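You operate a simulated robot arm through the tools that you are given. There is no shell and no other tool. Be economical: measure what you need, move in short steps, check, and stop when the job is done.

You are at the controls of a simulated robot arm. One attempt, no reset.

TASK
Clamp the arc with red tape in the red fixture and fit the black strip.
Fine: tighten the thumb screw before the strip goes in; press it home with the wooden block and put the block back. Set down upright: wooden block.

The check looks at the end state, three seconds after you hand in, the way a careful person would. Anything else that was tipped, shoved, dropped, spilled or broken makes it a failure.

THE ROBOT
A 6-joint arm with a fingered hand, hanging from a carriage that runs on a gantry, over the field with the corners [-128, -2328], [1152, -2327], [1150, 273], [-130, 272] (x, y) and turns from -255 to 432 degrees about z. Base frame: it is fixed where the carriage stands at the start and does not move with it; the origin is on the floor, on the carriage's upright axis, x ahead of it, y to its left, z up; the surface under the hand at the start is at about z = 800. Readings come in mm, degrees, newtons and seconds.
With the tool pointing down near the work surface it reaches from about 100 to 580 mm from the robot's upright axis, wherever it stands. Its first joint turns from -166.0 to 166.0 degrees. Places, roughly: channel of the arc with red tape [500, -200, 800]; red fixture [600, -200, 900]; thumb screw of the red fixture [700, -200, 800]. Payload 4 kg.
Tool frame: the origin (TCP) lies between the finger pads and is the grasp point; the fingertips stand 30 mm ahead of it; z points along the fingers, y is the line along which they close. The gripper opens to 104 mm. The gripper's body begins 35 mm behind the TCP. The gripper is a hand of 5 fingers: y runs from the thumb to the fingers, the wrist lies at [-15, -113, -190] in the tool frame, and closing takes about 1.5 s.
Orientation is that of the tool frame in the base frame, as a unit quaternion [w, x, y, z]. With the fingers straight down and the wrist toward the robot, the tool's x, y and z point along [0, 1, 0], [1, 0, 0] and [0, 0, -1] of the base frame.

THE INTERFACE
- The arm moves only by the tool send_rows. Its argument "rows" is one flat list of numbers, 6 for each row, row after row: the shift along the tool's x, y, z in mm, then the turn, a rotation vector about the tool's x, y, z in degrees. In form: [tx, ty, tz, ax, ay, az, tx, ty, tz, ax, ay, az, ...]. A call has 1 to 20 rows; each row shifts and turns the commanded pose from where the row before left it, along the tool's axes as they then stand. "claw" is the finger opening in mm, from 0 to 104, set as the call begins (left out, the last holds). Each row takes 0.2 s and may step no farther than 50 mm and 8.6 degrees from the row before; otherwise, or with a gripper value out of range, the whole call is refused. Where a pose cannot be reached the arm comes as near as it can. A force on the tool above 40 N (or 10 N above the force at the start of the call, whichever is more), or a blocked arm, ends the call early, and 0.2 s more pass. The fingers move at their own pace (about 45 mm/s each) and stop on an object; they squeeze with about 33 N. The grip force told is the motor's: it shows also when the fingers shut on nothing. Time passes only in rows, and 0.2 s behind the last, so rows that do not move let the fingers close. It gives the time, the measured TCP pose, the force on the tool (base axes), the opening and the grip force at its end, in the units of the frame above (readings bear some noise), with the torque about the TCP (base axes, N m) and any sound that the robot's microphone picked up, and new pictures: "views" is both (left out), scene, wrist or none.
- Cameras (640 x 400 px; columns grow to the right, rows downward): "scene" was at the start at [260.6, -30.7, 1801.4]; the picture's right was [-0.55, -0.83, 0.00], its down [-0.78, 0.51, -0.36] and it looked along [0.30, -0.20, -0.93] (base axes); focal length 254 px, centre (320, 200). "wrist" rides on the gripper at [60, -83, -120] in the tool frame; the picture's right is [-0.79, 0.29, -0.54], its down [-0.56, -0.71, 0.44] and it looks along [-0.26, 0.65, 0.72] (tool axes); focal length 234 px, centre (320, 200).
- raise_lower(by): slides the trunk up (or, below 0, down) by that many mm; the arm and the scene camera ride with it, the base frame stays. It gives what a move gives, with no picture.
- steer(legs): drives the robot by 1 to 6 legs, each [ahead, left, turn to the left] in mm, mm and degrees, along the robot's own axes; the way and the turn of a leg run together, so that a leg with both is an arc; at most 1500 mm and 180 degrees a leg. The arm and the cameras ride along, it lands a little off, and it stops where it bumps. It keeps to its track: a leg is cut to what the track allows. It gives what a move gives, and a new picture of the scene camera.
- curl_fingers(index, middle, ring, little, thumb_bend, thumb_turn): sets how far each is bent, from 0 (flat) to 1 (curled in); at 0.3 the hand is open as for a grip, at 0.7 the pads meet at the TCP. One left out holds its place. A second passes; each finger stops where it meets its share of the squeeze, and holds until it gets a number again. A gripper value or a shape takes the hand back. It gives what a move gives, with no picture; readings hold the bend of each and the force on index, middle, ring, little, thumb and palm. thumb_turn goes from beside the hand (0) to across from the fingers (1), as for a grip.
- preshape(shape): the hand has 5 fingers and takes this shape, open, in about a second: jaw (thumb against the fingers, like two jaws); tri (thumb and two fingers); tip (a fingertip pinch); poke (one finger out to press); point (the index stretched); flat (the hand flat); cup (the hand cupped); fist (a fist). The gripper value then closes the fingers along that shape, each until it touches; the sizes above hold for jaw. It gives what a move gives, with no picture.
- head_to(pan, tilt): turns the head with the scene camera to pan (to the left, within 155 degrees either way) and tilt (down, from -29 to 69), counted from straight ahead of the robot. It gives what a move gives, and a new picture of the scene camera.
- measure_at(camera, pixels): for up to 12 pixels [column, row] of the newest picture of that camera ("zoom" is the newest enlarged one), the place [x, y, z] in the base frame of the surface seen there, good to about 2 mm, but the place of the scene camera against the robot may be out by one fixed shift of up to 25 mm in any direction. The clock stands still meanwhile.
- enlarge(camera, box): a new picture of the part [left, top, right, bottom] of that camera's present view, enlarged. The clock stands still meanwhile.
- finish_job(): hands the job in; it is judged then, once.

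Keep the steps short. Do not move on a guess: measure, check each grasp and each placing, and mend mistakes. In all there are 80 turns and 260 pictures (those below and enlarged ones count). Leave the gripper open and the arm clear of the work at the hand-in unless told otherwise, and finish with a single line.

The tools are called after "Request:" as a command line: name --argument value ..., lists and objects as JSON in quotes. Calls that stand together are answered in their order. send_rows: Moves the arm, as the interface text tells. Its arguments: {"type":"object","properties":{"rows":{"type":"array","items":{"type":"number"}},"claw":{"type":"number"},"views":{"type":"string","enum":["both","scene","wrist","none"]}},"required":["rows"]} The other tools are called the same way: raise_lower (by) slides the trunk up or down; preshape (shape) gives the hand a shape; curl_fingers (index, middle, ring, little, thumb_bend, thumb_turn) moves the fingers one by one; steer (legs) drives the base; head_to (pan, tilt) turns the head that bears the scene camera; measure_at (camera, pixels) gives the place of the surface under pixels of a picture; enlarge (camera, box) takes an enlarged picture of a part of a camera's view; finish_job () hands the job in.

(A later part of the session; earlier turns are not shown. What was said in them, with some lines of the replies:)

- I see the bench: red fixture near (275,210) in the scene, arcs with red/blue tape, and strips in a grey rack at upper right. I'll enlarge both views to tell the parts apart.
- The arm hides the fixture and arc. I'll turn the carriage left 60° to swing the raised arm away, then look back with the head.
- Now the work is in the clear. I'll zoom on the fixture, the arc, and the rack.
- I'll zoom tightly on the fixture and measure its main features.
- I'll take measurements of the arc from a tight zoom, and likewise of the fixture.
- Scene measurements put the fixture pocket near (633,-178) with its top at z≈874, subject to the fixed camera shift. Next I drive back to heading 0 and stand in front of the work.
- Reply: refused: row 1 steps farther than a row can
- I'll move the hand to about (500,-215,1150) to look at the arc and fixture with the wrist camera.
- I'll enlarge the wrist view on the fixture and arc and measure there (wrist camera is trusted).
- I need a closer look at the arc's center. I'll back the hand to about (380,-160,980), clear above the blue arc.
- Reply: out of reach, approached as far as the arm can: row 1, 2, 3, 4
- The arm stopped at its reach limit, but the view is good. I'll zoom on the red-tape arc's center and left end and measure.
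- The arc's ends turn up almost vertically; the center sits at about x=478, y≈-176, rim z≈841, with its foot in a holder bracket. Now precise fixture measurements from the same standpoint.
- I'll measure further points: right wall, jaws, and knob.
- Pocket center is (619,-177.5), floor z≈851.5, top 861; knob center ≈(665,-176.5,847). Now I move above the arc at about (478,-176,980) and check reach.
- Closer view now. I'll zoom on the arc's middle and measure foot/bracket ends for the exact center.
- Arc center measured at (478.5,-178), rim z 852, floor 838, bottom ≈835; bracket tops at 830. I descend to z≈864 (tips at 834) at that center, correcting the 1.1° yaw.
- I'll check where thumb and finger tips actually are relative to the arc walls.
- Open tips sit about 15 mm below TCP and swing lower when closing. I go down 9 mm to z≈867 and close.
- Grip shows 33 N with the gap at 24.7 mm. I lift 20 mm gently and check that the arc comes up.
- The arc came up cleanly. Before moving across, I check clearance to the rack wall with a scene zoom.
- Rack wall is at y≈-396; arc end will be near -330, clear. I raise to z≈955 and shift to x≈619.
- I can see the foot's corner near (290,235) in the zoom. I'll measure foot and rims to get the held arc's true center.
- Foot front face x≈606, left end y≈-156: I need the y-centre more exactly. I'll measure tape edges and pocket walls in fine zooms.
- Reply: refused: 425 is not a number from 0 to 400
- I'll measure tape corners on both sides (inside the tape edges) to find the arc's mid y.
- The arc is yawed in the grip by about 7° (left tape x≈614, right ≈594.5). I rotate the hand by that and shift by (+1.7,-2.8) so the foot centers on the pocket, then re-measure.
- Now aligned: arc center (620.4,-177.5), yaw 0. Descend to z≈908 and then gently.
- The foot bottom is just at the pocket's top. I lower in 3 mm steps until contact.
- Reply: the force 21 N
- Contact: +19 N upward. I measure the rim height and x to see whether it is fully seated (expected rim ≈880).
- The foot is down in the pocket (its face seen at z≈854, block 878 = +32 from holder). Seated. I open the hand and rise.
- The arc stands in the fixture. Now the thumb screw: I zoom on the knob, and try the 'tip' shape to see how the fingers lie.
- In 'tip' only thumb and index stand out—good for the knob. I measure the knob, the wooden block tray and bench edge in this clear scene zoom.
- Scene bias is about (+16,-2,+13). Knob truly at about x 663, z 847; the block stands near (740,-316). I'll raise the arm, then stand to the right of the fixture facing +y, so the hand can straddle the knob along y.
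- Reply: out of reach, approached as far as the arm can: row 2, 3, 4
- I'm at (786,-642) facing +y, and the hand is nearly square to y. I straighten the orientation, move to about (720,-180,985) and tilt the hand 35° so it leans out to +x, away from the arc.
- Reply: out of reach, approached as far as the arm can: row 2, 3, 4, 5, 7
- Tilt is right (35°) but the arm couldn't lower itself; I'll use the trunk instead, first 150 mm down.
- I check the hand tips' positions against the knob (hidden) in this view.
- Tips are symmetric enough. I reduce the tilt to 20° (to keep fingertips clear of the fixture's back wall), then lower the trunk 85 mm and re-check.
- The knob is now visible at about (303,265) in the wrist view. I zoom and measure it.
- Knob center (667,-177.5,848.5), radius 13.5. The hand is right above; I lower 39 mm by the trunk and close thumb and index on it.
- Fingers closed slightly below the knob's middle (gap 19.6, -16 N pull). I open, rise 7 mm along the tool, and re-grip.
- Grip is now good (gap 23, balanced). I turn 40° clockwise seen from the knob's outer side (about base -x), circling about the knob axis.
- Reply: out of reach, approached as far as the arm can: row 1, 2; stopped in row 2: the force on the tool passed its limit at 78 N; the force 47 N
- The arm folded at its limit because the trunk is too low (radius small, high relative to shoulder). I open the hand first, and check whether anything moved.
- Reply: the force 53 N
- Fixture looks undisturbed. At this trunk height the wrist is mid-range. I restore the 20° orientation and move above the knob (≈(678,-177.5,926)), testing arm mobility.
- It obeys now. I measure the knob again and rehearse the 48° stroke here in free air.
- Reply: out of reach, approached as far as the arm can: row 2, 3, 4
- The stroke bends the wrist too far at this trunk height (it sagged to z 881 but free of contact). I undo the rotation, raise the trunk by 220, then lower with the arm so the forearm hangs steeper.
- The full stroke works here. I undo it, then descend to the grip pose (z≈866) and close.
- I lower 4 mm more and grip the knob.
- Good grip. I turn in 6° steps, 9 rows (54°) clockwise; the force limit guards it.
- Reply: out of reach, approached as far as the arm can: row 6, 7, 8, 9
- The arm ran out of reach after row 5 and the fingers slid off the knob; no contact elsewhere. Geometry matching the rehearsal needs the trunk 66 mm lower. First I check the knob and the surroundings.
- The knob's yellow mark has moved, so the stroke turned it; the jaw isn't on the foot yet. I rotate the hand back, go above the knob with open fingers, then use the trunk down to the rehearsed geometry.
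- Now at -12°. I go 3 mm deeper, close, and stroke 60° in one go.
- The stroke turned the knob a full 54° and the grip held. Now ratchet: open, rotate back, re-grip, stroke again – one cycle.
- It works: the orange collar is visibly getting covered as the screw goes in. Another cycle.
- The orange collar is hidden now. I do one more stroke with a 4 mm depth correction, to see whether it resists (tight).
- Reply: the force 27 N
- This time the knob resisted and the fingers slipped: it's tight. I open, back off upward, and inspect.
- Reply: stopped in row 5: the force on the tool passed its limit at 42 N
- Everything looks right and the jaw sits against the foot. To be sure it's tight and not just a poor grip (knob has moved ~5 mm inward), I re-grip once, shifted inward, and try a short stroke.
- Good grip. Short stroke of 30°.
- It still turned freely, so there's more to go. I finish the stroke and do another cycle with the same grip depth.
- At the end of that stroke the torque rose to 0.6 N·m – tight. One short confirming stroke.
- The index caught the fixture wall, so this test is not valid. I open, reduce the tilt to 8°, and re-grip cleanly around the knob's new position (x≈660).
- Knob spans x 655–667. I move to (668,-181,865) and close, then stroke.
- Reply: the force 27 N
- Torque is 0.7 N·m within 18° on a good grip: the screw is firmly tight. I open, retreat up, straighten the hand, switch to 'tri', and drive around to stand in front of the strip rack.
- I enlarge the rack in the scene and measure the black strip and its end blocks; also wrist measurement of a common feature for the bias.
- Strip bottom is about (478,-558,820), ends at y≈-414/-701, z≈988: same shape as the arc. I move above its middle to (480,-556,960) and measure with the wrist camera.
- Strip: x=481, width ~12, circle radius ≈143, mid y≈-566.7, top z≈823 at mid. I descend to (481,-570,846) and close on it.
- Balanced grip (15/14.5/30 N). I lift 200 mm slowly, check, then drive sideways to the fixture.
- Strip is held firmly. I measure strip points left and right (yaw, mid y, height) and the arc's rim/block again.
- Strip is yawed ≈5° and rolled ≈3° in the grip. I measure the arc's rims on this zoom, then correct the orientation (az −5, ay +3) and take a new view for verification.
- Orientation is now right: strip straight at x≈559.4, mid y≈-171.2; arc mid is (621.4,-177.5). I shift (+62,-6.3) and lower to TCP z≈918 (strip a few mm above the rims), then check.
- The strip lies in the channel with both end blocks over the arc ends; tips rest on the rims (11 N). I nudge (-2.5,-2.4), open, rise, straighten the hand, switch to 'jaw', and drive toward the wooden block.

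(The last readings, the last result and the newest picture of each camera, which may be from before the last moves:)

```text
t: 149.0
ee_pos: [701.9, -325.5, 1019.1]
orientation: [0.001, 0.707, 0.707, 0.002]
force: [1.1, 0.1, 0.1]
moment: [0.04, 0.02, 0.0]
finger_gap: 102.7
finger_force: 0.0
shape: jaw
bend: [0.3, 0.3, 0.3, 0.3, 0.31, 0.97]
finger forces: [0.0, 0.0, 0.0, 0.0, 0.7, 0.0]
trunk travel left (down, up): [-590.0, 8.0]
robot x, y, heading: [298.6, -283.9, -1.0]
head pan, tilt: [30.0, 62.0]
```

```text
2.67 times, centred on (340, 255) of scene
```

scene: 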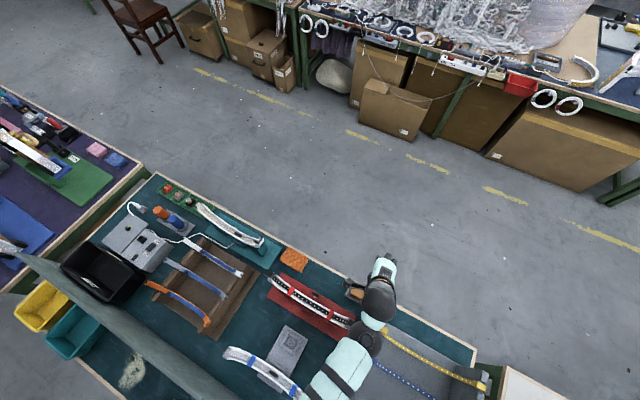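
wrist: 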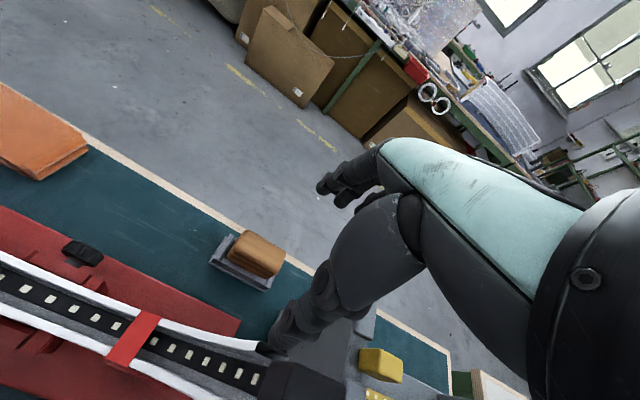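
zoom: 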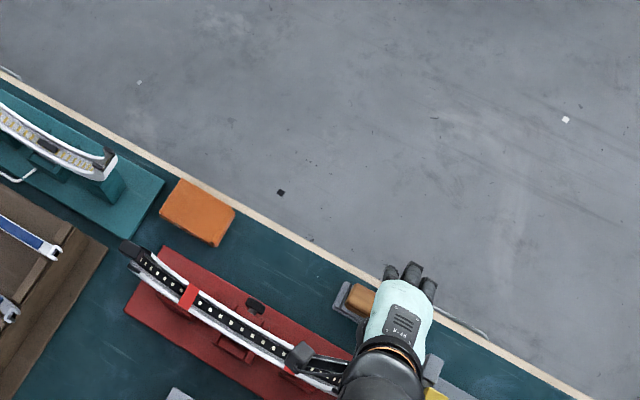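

Thumb is close to the strip's right end block (0.7 N), so I move away in +x at once after measuring the wooden block in this picture.

Request:
measure_at --camera "wrist" --pixels '[[258, 245], [240, 238], [282, 262], [235, 252], [272, 272], [250, 262], [262, 240], [225, 255], [265, 285], [245, 235], [278, 252], [275, 262]]'

Request:
send_rows --rows '[0, 20, 0, 0, 0, 0, 0, 19, 0, 0, 0, 0, 0, 0, 0, 0, 0, 0]' --views "wrist"

Request:
enlarge --camera "wrist" --box '[0, 180, 320, 400]'

```text
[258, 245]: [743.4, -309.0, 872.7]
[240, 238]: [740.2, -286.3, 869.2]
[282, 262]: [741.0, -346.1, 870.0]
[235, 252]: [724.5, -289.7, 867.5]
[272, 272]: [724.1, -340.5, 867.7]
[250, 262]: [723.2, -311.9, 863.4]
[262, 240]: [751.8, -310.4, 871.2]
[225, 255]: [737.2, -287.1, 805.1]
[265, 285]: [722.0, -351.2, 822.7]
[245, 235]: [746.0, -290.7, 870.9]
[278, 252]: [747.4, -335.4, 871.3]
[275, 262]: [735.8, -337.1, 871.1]
```

```text
t: 149.8
ee_pos: [742.1, -326.6, 1020.5]
orientation: [0.0, 0.708, 0.706, 0.003]
force: [0.4, -0.1, -0.2]
moment: [0.0, 0.04, -0.02]
finger_gap: 103.6
finger_force: 0.1
shape: jaw
bend: [0.3, 0.3, 0.3, 0.3, 0.3, 0.97]
finger forces: [0.0, 0.0, 0.0, 0.0, 0.0, 0.0]
trunk travel left (down, up): [-590.0, 8.0]
robot x, y, heading: [299.2, -281.2, -0.6]
head pan, tilt: [30.0, 62.0]
```

wrist: 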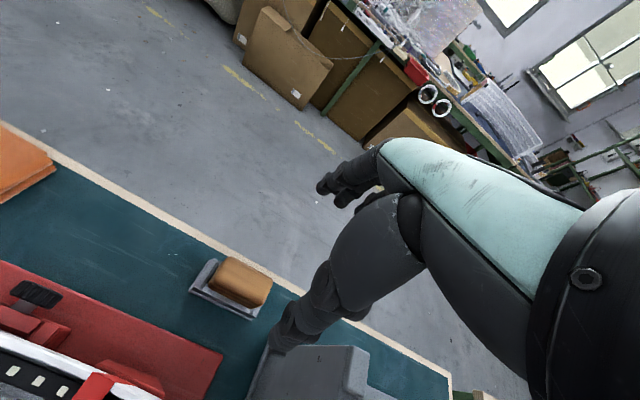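

```text
1.82 times, centred on (160, 290) of wrist
```

zoom: 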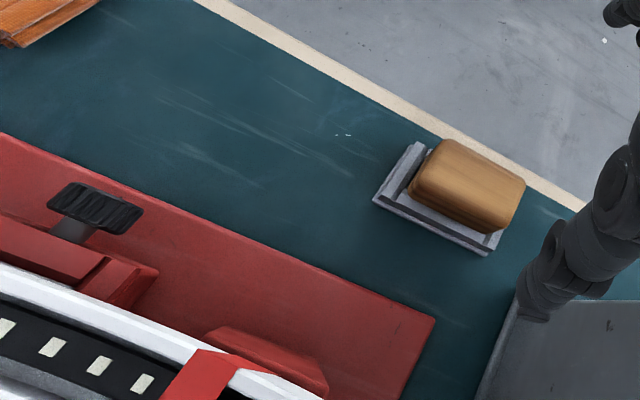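

Block is at center (740,-316), top 871. With the wrist toward the robot, the wrist would hit the strip's raised end when lowered, so I rotate the hand 90° (wrist toward +y, clear space) at this height and check the pose.

Request:
send_rows --rows '[0, 0, 0, 0, 0, 8.2, 0, 0, 0, 0, 0, 8.2, 0, 0, 0, 0, 0, 8.2, 0, 0, 0, 0, 0, 8.2, 0, 0, 0, 0, 0, 8.2, 0, 0, 0, 0, 0, 8.2, 0, 0, 0, 0, 0, 8.2, 0, 0, 0, 0, 0, 8.2, 0, 0, 0, 0, 0, 8.2, 0, 0, 0, 0, 0, 8.2, 0, 0, 0, 0, 0, 8.0, 0, 0, 0, 0, 0, 0]' --views "both"

Request:
enlarge --camera "wrist" --box '[160, 120, 480, 400]'

```text
t: 152.4
ee_pos: [744.3, -326.2, 1014.3]
orientation: [-0.001, 1.0, -0.002, 0.003]
force: [-0.5, 0.1, 0.2]
moment: [0.0, -0.01, 0.01]
finger_gap: 103.5
finger_force: 0.1
shape: jaw
bend: [0.3, 0.3, 0.3, 0.3, 0.3, 0.97]
finger forces: [0.0, 0.0, 0.0, 0.0, 0.0, 0.1]
out of reach, approached as far as the arm can: row 11
trunk travel left (down, up): [-590.0, 8.0]
robot x, y, heading: [297.3, -285.2, -0.9]
head pan, tilt: [30.0, 62.0]
```

scene: 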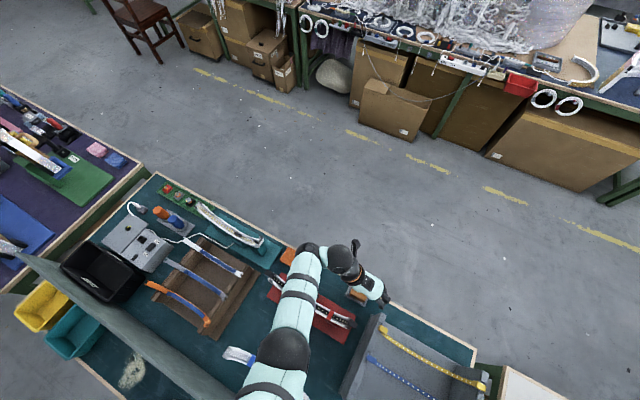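
wrist: 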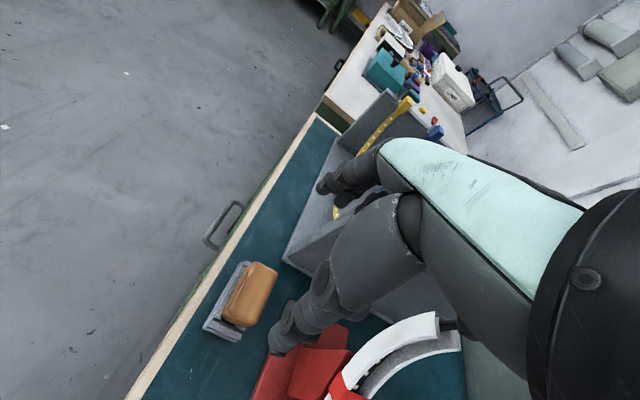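

```text
1.43 times, centred on (320, 260) of wrist
5 turns are left
```

zoom: 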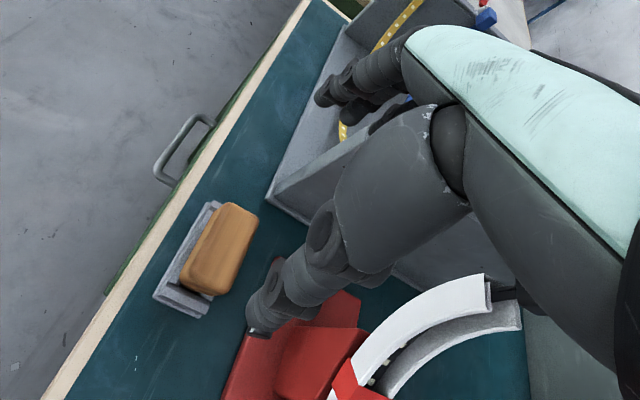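

5 turns left. Pose is good. Now: 'tri' shape, lower onto the block, grip its y-ends, lift, and carry it via x=740 to above the arc's middle, then look.

Request:
preshape --shape "tri"

Request:
send_rows --rows '[-3, -5, 10, 0, 0, 0, -3, -5, 40, 0, 0, 0, 0, 0, 40, 0, 0, 0, 0, 0, 40, 0, 0, 0, 0, 0, 16, 0, 0, 0, 0, 0, 7, 0, 0, 0, 0, 0, 0, 0, 0, 0]' --views "wrist"

Request:
send_rows --rows '[0, 0, 0, 0, 0, 0, 0, 0, 0, 0, 0, 0, 0, 0, 0, 0, 0, 0, 0, 0, 0, 0, 0, 0, 0, 0, 0, 0, 0, 0, 0, 0, 0, 0, 0, 0]' --claw 20 --views "none"

Request:
send_rows --rows '[0, 0, -10, 0, 0, 0, 0, 0, -20, 0, 0, 0, 0, 0, -30, 0, 0, 0, 0, 0, -30, 0, 0, 0, 0, 0, -30, 0, 0, 0, 0, 0, 0, 0, 0, 0]' --views "both"

Request:
enlarge --camera "wrist" --box '[160, 120, 480, 400]'

Request:
measure_at --camera "wrist" --pixels '[[285, 245], [300, 260], [275, 260], [290, 285], [300, 240], [305, 275], [280, 300], [270, 275], [295, 300], [310, 255]]'

```text
t: 153.3
ee_pos: [745.2, -326.9, 1015.9]
orientation: [-0.001, 1.0, -0.001, 0.002]
force: [-0.1, -0.5, -1.0]
moment: [-0.02, -0.02, 0.02]
finger_gap: 103.8
finger_force: 0.0
shape: tri
bend: [0.3, 0.3, 0.99, 0.99, 0.3, 0.97]
finger forces: [0.1, 0.1, 0.0, 0.1, 0.0, 0.1]
trunk travel left (down, up): [-590.0, 8.0]
robot x, y, heading: [297.5, -285.2, -0.9]
head pan, tilt: [30.0, 62.0]
```

```text
t: 154.9
ee_pos: [717.4, -309.6, 913.6]
orientation: [-0.003, 1.0, 0.0, 0.003]
force: [0.5, -0.3, 0.3]
moment: [0.0, 0.0, 0.03]
finger_gap: 104.0
finger_force: 0.0
shape: tri
bend: [0.3, 0.3, 0.99, 0.99, 0.3, 0.97]
finger forces: [0.1, 0.0, 0.1, 0.0, 0.0, 0.0]
out of reach, approached as far as the arm can: row 3, 4, 5, 6
trunk travel left (down, up): [-590.0, 8.0]
robot x, y, heading: [294.7, -285.6, -1.1]
head pan, tilt: [30.0, 62.0]
```

wrist: 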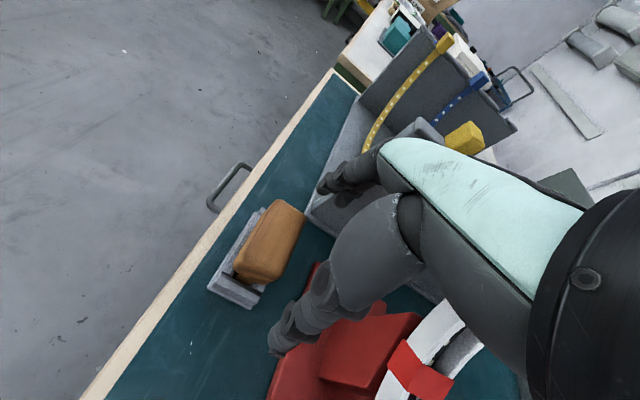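

```text
t: 156.3
ee_pos: [717.1, -309.0, 913.0]
orientation: [-0.002, 1.0, -0.001, 0.002]
force: [0.0, 0.6, 1.2]
moment: [-0.02, 0.01, 0.03]
finger_gap: 20.3
finger_force: 0.1
shape: tri
bend: [0.73, 0.59, 0.99, 0.99, 0.74, 1.0]
finger forces: [0.0, 0.0, 0.1, 0.0, 0.0, 0.1]
trunk travel left (down, up): [-590.0, 8.0]
robot x, y, heading: [296.6, -283.0, -1.0]
head pan, tilt: [30.0, 62.0]
```

```text
t: 157.7
ee_pos: [735.5, -314.0, 1006.7]
orientation: [-0.002, 1.0, -0.001, 0.002]
force: [0.4, -0.4, 0.4]
moment: [0.02, 0.03, 0.04]
finger_gap: 20.3
finger_force: 0.1
shape: tri
bend: [0.73, 0.59, 0.99, 0.99, 0.74, 1.0]
finger forces: [0.1, 0.1, 0.0, 0.1, 0.0, 0.0]
out of reach, approached as far as the arm can: row 4, 5
trunk travel left (down, up): [-590.0, 8.0]
robot x, y, heading: [292.1, -285.8, -1.0]
head pan, tilt: [30.0, 62.0]
```

scene: 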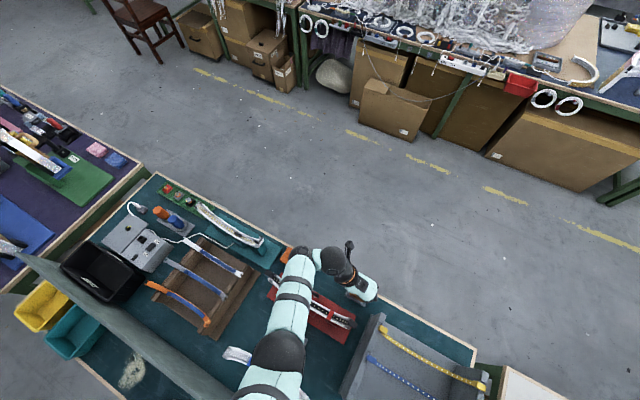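
wrist: 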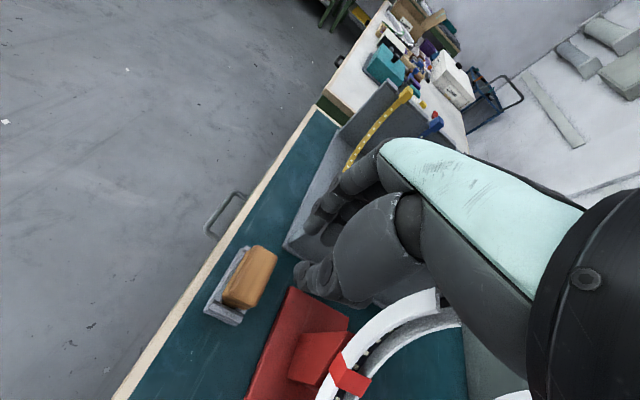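

```text
1.43 times, centred on (320, 260) of wrist
```

zoom: 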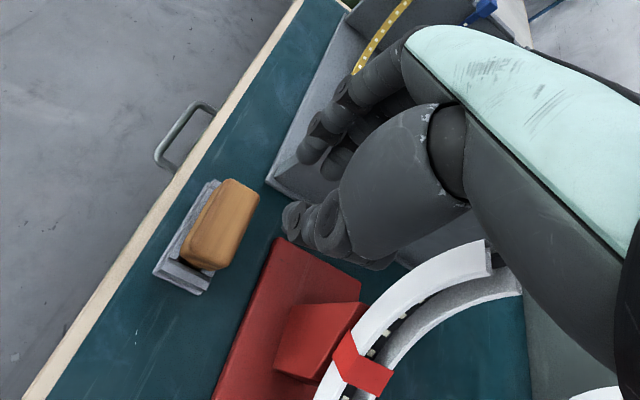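

```text
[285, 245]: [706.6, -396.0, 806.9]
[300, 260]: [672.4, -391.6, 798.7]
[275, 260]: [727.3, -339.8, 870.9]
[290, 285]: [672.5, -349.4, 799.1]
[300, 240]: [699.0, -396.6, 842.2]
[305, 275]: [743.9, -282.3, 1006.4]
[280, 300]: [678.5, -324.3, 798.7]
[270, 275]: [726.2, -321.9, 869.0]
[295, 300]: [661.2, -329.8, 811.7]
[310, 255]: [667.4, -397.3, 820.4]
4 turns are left
```

The sideways posture can't reach down. Better: stand on the far (aisle) side facing the bench, where the ordinary posture keeps the wrist away from the strip. I rotate the hand back, raise it, drive out and turn around over the low side.

Request:
send_rows --rows '[0, 0, 0, 0, 0, -8.2, 0, 0, 0, 0, 0, -8.2, 0, 0, 0, 0, 0, -8.2, 0, 0, 0, 0, 0, -8.2, 0, 0, 0, 0, 0, -8.2, 0, 0, 0, 0, 0, -8.2, 0, 0, 0, 0, 0, -8.2, 0, 0, 0, 0, 0, -8.2, 0, 0, 0, 0, 0, -8.2, 0, 0, 0, 0, 0, -8.2, 0, 0, 0, 0, 0, -8.0, 0, 0, -37, 0, 0, 0, 0, 0, -37, 0, 0, 0, 0, 0, 0, 0, 0, 0]' --claw 104 --views "none"

Request:
steer --legs '[[856, -47, 0], [0, 0, -179.1]]'

Request:
head_to --pan 0 --tilt 66

Request:
send_rows --rows '[0, 0, 0, 0, 0, 0]' --views "wrist"

Request:
enlarge --camera "scene" --box '[160, 150, 480, 400]'

```text
t: 160.7
ee_pos: [734.1, -313.1, 1082.6]
orientation: [0.0, 0.708, 0.707, 0.003]
force: [-0.1, -0.2, 0.1]
moment: [0.02, -0.03, 0.0]
finger_gap: 103.5
finger_force: 0.3
shape: tri
bend: [0.3, 0.3, 0.99, 0.99, 0.3, 0.97]
finger forces: [0.0, 0.0, 0.1, 0.0, 0.1, 0.0]
trunk travel left (down, up): [-590.0, 8.0]
robot x, y, heading: [295.3, -280.7, -1.0]
head pan, tilt: [30.0, 62.0]
```

```text
t: 172.4
ee_pos: [691.4, -331.3, 1081.6]
orientation: [0.002, 0.718, -0.696, 0.0]
force: [-0.6, -0.1, -0.3]
moment: [0.03, 0.01, -0.03]
finger_gap: 103.5
finger_force: 0.0
shape: tri
bend: [0.3, 0.3, 0.99, 0.99, 0.3, 0.97]
finger forces: [0.0, 0.0, 0.0, 0.0, 0.0, 0.0]
trunk travel left (down, up): [-590.0, 8.0]
robot x, y, heading: [1130.5, -345.0, -179.0]
head pan, tilt: [30.0, 62.0]
```

scene: 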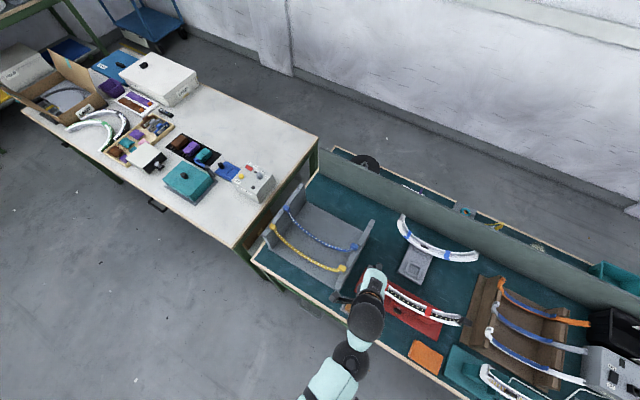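

```text
t: 173.4
ee_pos: [691.4, -331.8, 1082.1]
orientation: [0.002, 0.718, -0.696, 0.0]
force: [-0.3, 0.6, 0.0]
moment: [0.01, -0.04, 0.02]
finger_gap: 103.6
finger_force: 0.0
shape: tri
bend: [0.3, 0.3, 0.99, 0.99, 0.3, 0.97]
finger forces: [0.1, 0.1, 0.0, 0.0, 0.1, 0.0]
trunk travel left (down, up): [-590.0, 8.0]
robot x, y, heading: [1126.9, -343.8, -178.8]
head pan, tilt: [0.0, 66.0]
```

scene: 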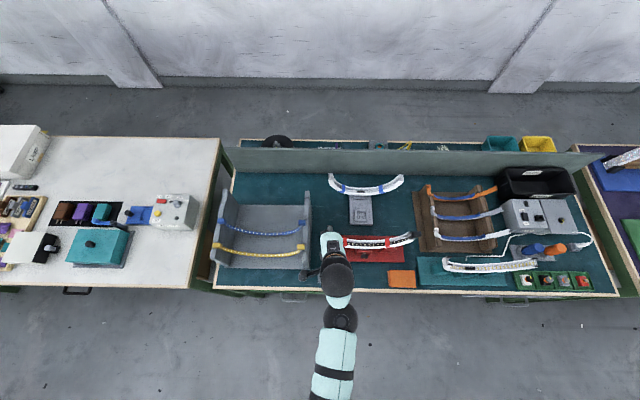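

```text
t: 173.8
ee_pos: [691.2, -331.9, 1082.7]
orientation: [0.003, 0.718, -0.696, 0.0]
force: [0.5, -0.8, -0.2]
moment: [0.01, 0.01, 0.0]
finger_gap: 103.6
finger_force: 0.0
shape: tri
bend: [0.3, 0.3, 0.99, 0.99, 0.3, 0.97]
finger forces: [0.0, 0.0, 0.0, 0.0, 0.1, 0.1]
trunk travel left (down, up): [-590.0, 8.0]
robot x, y, heading: [1127.5, -339.0, -179.0]
head pan, tilt: [0.0, 66.0]
```

wrist: 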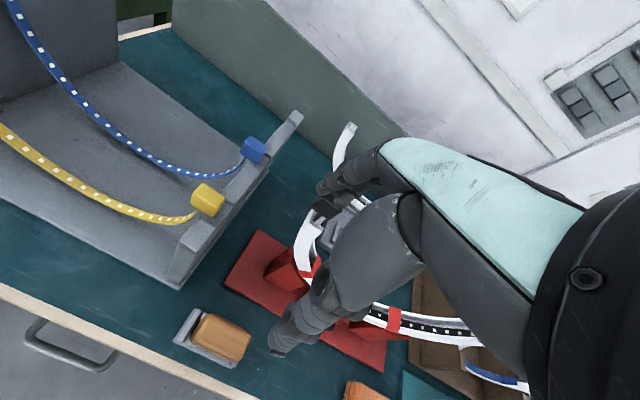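

```text
1.60 times, centred on (320, 275) of scene
3 turns are left
```

zoom: 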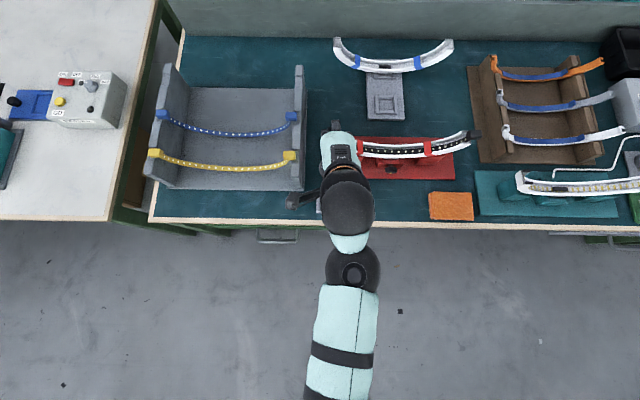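

3 turns left. Posture is the ordinary one now. I go over the block, lower, grip it along x, lift, carry it over the arc's middle and press down in fine steps under the force guard.

Request:
send_rows --rows '[0, 0, 0, 0, 0, 1.8, 0, -25, 0, 0, 0, 0, -10, -24, 0, 0, 0, 0, -9, 0, 0, 0, 0, 0, 0, 0, 0, 0, 0, 0]' --views "none"

Request:
raise_lower --by -60

Request:
send_rows --rows '[0, 0, 40, 0, 0, 0, 0, 0, 40, 0, 0, 0, 0, 0, 40, 0, 0, 0, 0, 0, 25, 0, 0, 0, 0, 0, 16, 0, 0, 0, 0, 0, 0, 0, 0, 0]' --views "wrist"

Request:
send_rows --rows '[0, 0, 0, 0, 0, 0, 0, 0, 0, 0, 0, 0, 0, 0, 0, 0, 0, 0, 0, 0, 0, 0, 0, 0, 0, 0, 0, 0, 0, 0, 0, 0, 0, 0, 0, 0, 0, 0, 0, 0, 0, 0]' --claw 12 --views "none"

Request:
send_rows --rows '[0, 0, -8, 0, 0, 0, 0, 0, -16, 0, 0, 0, 0, 0, -32, 0, 0, 0, 0, 0, -32, 0, 0, 0, 0, 0, -32, 0, 0, 0, 0, 0, 0, 0, 0, 0]' --views "wrist"

Request:
send_rows --rows '[-35, 0, 0, 0, 0, 0, -35, 0, 0, 0, 0, 0, -35, 0, 0, 0, 0, 0, -33, 0, 0, 0, 0, 0, 0, 30, 0, 0, 0, 0, 0, 30, 0, 0, 0, 0, 0, 30, 0, 0, 0, 0, 0, 28.5, 0, 0, 0, 0, 0, 0, 0, 0, 0, 0]' --views "wrist"

Request:
send_rows --rows '[0, 0, 13, 0, 0, 0, 0, 0, 12, 0, 0, 0, 0, 0, 1.5, 0, 0, 0, 0, 0, 1.5, 0, 0, 0, 0, 0, 1.5, 0, 0, 0, 0, 0, 1.5, 0, 0, 0, 0, 0, 1.5, 0, 0, 0, 0, 0, 1.5, 0, 0, 0, 0, 0, 1.5, 0, 0, 0, 0, 0, 1.5, 0, 0, 0, 0, 0, 1.5, 0, 0, 0, 0, 0, 1.5, 0, 0, 0, 0, 0, 1.5, 0, 0, 0, 0, 0, 1.5, 0, 0, 0, 0, 0, 1.5, 0, 0, 0, 0, 0, 1.5, 0, 0, 0, 0, 0, 1.5, 0, 0, 0, 0, 0, 1.5, 0, 0, 0, 0, 0, 1.5, 0, 0, 0, 0, 0, 1.5, 0, 0, 0]' --views "wrist"

Request:
enlarge --camera "scene" --box '[260, 200, 460, 320]'

```text
t: 175.0
ee_pos: [739.0, -312.6, 1082.6]
orientation: [-0.003, -0.706, 0.708, 0.0]
force: [0.3, -0.5, -0.4]
moment: [0.01, -0.01, -0.02]
finger_gap: 103.8
finger_force: 0.1
shape: tri
bend: [0.3, 0.3, 0.99, 0.99, 0.3, 0.97]
finger forces: [0.0, 0.1, 0.0, 0.0, 0.1, 0.1]
trunk travel left (down, up): [-590.0, 8.0]
robot x, y, heading: [1129.9, -346.1, -178.9]
head pan, tilt: [0.0, 66.0]
```

```text
t: 176.0
ee_pos: [741.1, -312.7, 1023.2]
orientation: [-0.003, -0.707, 0.707, 0.0]
force: [-0.8, 0.6, -0.7]
moment: [-0.01, 0.04, -0.01]
finger_gap: 103.6
finger_force: 0.0
shape: tri
bend: [0.3, 0.3, 0.99, 0.99, 0.3, 0.97]
finger forces: [0.0, 0.1, 0.1, 0.0, 0.0, 0.1]
trunk travel left (down, up): [-530.0, 68.0]
robot x, y, heading: [1129.7, -347.4, -178.9]
head pan, tilt: [0.0, 66.0]
```

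```text
t: 177.4
ee_pos: [738.2, -313.4, 860.5]
orientation: [0.002, 0.707, -0.707, -0.002]
force: [-0.2, 2.3, 5.6]
moment: [0.16, 0.12, 0.02]
finger_gap: 103.7
finger_force: 0.1
shape: tri
bend: [0.3, 0.3, 0.99, 0.99, 0.3, 0.97]
finger forces: [0.1, 0.0, 5.4, 0.1, 0.1, 0.0]
trunk travel left (down, up): [-530.0, 68.0]
robot x, y, heading: [1130.9, -345.7, -179.0]
head pan, tilt: [0.0, 66.0]
```

wrist: 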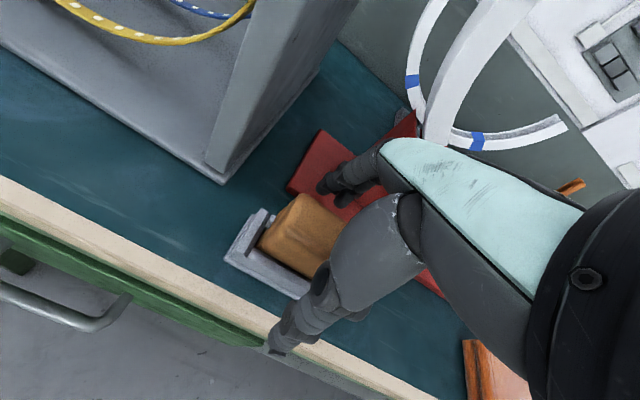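

```text
t: 179.0
ee_pos: [738.7, -313.6, 862.1]
orientation: [0.002, 0.708, -0.706, -0.001]
force: [-0.7, 2.4, 10.2]
moment: [0.22, 0.09, 0.04]
finger_gap: 27.7
finger_force: 32.9
shape: tri
bend: [0.74, 0.57, 0.99, 1.0, 0.74, 1.0]
finger forces: [14.8, 14.3, 11.8, 0.1, 30.6, 0.0]
trunk travel left (down, up): [-530.0, 68.0]
robot x, y, heading: [1131.3, -345.1, -179.0]
head pan, tilt: [0.0, 66.0]
```

```text
t: 180.4
ee_pos: [740.8, -314.1, 980.8]
orientation: [0.002, 0.707, -0.707, 0.0]
force: [0.5, 0.0, 0.1]
moment: [0.0, -0.01, -0.01]
finger_gap: 27.7
finger_force: 33.1
shape: tri
bend: [0.74, 0.57, 0.99, 1.0, 0.74, 1.0]
finger forces: [15.7, 15.2, 0.6, 0.0, 30.8, 0.1]
trunk travel left (down, up): [-530.0, 68.0]
robot x, y, heading: [1129.7, -343.8, -178.8]
head pan, tilt: [0.0, 66.0]
```

wrist: 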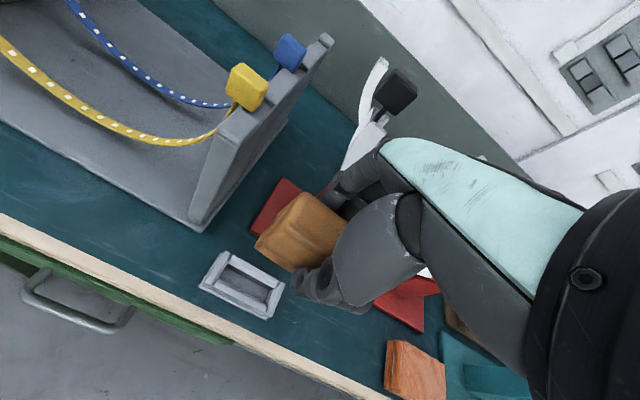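

```text
t: 182.4
ee_pos: [621.6, -176.4, 981.8]
orientation: [-0.002, -0.707, 0.707, 0.0]
force: [0.8, -1.0, 0.0]
moment: [0.0, 0.0, -0.03]
finger_gap: 27.5
finger_force: 33.1
shape: tri
bend: [0.74, 0.57, 0.99, 1.0, 0.74, 1.0]
finger forces: [15.3, 15.1, 0.5, 0.0, 30.5, 0.0]
trunk travel left (down, up): [-530.0, 68.0]
robot x, y, heading: [1126.4, -344.1, -178.8]
head pan, tilt: [0.0, 66.0]
```

wrist: 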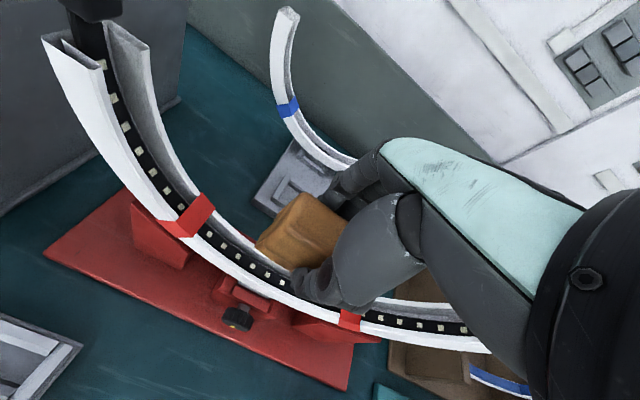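

```text
t: 186.6
ee_pos: [618.7, -173.2, 933.0]
orientation: [0.004, 0.708, -0.706, -0.002]
force: [3.1, -1.2, 14.2]
moment: [0.04, -0.09, 0.0]
finger_gap: 27.8
finger_force: 33.0
shape: tri
bend: [0.74, 0.57, 0.99, 1.0, 0.74, 1.0]
finger forces: [15.5, 14.4, 5.8, 0.0, 33.5, 0.0]
trunk travel left (down, up): [-530.0, 68.0]
robot x, y, heading: [1128.5, -344.2, -178.9]
head pan, tilt: [0.0, 66.0]
```

wrist: 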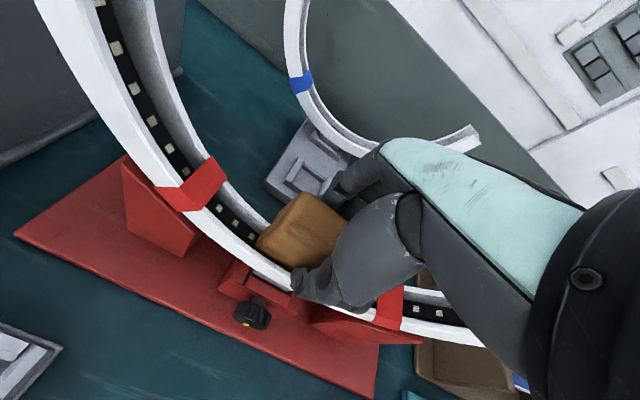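

```text
3.20 times, centred on (360, 260) of scene
2 turns are left
```

zoom: 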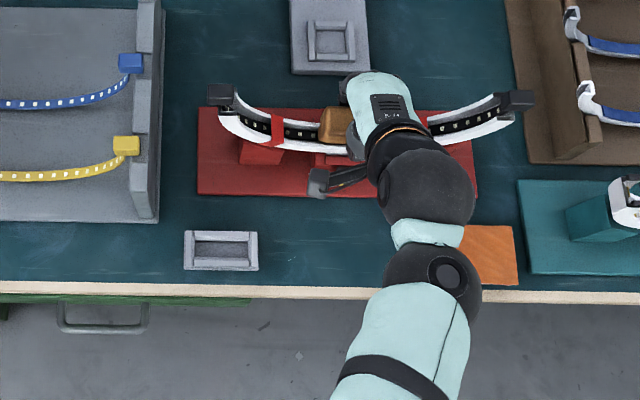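

The block sits on the strip over the arc's middle, pressing with 14 N. Now: press 3 mm firmer and hold, lift, retrace exactly to the tray, lower, open, and retreat clear.

Request:
send_rows --rows '[0, 0, 1.5, 0, 0, 0, 0, 0, 1.5, 0, 0, 0, 0, 0, 0, 0, 0, 0, 0, 0, 0, 0, 0, 0, 0, 0, 0, 0, 0, 0]' --views "none"

Request:
send_rows --rows '[0, 0, -5, 0, 0, 0, 0, 0, -15, 0, 0, 0, 0, 0, -35, 0, 0, 0, 0, -28.5, 0, 0, 0, 0, 0, -30, 0, 0, 0, 0, 0, -30, 0, 0, 0, 0, 0, -30, 0, 0, 0, 0, 33, 0, 0, 0, 0, 0, 35, 0, 0, 0, 0, 0, 35, 0, 0, 0, 0, 0, 35, 0, 0, 0, 0, 0, 0, 0, 0, 0, 0, 0, 0, 0, 0, 0, 0, 0]' --views "wrist"

Request:
send_rows --rows '[0, 0, 30, 0, 0, 0, 0, 0, 30, 0, 0, 0, 0, 0, 20, 0, 0, 0, 0, 0, 10, 0, 0, 0, 0, 0, 8, 0, 0, 0, 0, 0, 6, 0, 0, 0, 0, 0, 5, 0, 0, 0, 0, 0, 4, 0, 0, 0, 0, 0, 3, 0, 0, 0, 0, 0, 2, 0, 0, 0, 0, 0, 1, 0, 0, 0, 0, 0, 0, 0, 0, 0]' --views "wrist"

Request:
send_rows --rows '[0, 0, 0, 0, 0, 0, 0, 0, 0, 0, 0, 0, 0, 0, 0, 0, 0, 0, 0, 0, 0, 0, 0, 0, 0, 0, 0, 0, 0, 0, 0, 0, 0, 0, 0, 0, 0, 0, 0, 0, 0, 0, 0, 0, -10, 0, 0, 0, 0, 0, -30, 0, 0, 0, 0, 0, -40, 0, 0, 0, 0, 0, -40, 0, 0, 0, 0, 0, -30, 0, 0, 0, 0, -40, 0, 0, 0, 0]' --claw 104 --views "wrist"

Request:
enlarge --camera "wrist" --box '[100, 150, 460, 400]'

Request:
enlarge --camera "scene" --box '[260, 200, 460, 320]'

```text
t: 187.2
ee_pos: [616.9, -173.8, 930.4]
orientation: [0.006, 0.707, -0.707, -0.005]
force: [6.5, -2.5, 19.8]
moment: [0.03, -0.3, 0.11]
finger_gap: 29.7
finger_force: 32.8
shape: tri
bend: [0.74, 0.57, 0.99, 1.0, 0.74, 1.0]
finger forces: [15.0, 14.7, 5.2, 0.0, 38.0, 0.1]
trunk travel left (down, up): [-530.0, 68.0]
robot x, y, heading: [1131.6, -345.5, -179.0]
head pan, tilt: [0.0, 66.0]
stopped in row 3: the force on the tool passed its limit at 41 N (the readings are from after the stop); the commanded pose is now the measured one
```

```text
t: 190.0
ee_pos: [737.7, -311.4, 986.1]
orientation: [0.004, 0.708, -0.706, -0.003]
force: [0.8, 0.4, -1.2]
moment: [-0.02, 0.01, -0.02]
finger_gap: 28.8
finger_force: 32.5
shape: tri
bend: [0.74, 0.57, 1.0, 1.0, 0.74, 1.0]
finger forces: [16.0, 15.0, 0.6, 0.0, 31.1, 0.1]
trunk travel left (down, up): [-530.0, 68.0]
robot x, y, heading: [1130.2, -343.6, -178.8]
head pan, tilt: [0.0, 66.0]
```

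wrist: 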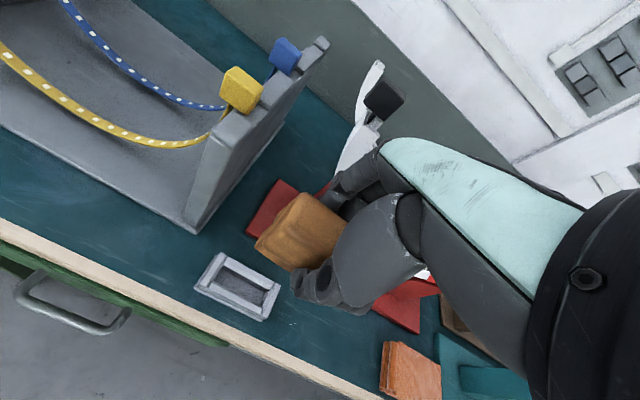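

```text
t: 192.6
ee_pos: [737.5, -312.4, 866.2]
orientation: [0.004, 0.707, -0.707, -0.004]
force: [1.7, -0.3, -1.1]
moment: [-0.01, -0.03, 0.06]
finger_gap: 29.0
finger_force: 32.9
shape: tri
bend: [0.74, 0.57, 1.0, 1.0, 0.74, 1.0]
finger forces: [15.3, 14.8, 0.4, 0.0, 31.7, 0.1]
trunk travel left (down, up): [-530.0, 68.0]
robot x, y, heading: [1125.4, -343.3, -178.8]
head pan, tilt: [0.0, 66.0]
```

wrist: 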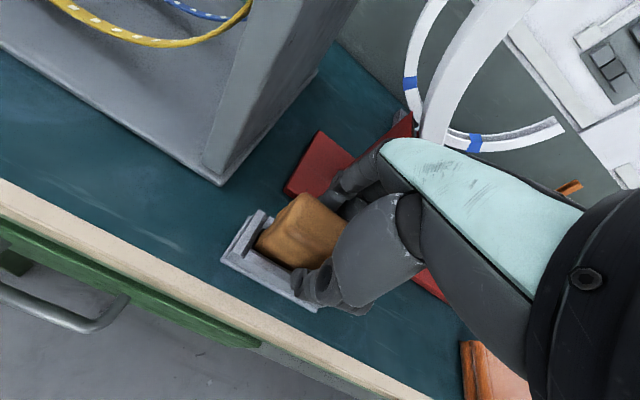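

```text
t: 195.4
ee_pos: [778.5, -311.9, 1011.8]
orientation: [0.004, 0.708, -0.706, -0.004]
force: [0.0, 0.3, -0.2]
moment: [-0.01, -0.05, 0.0]
finger_gap: 103.9
finger_force: 0.0
shape: tri
bend: [0.3, 0.3, 0.99, 0.99, 0.3, 0.97]
finger forces: [0.0, 0.0, 0.0, 0.1, 0.1, 0.0]
trunk travel left (down, up): [-530.0, 68.0]
robot x, y, heading: [1129.9, -342.9, -179.0]
head pan, tilt: [0.0, 66.0]
```

wrist: 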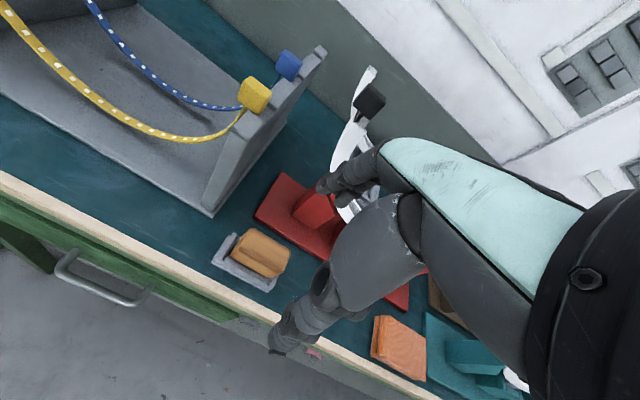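

```text
1.60 times, centred on (280, 275) of wrist
```

zoom: 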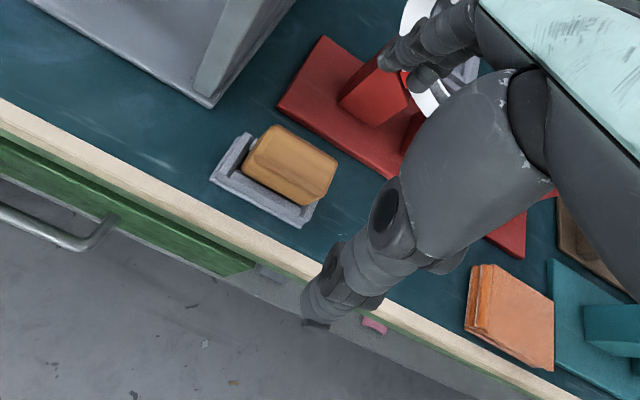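

```text
3.20 times, centred on (360, 260) of scene
1 turns are left
```

zoom: 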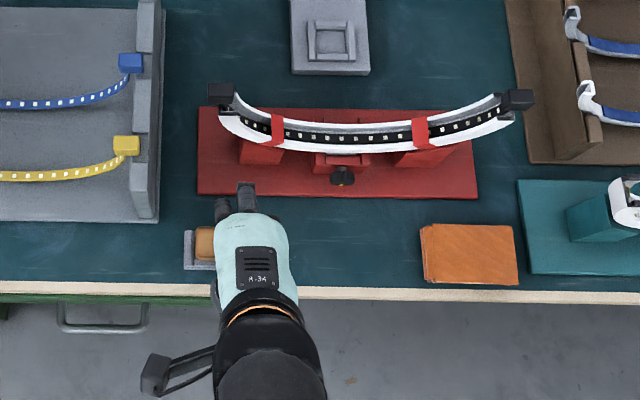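

The wooden block is upright in its tray, and the strip lies under both tapes with its end blocks on the arc's ends. The hand is open and clear, so I hand in.

Request:
finish_job

```text
The job is handed in.
```

The red-tape arc is clamped in the red fixture with the thumb screw tightened before the strip went in; the black strip is in the channel, pressed with the wooden block at the arc's middle only (up to about 41 N), with no depth measured after the press, and the block is back upright in its tray.
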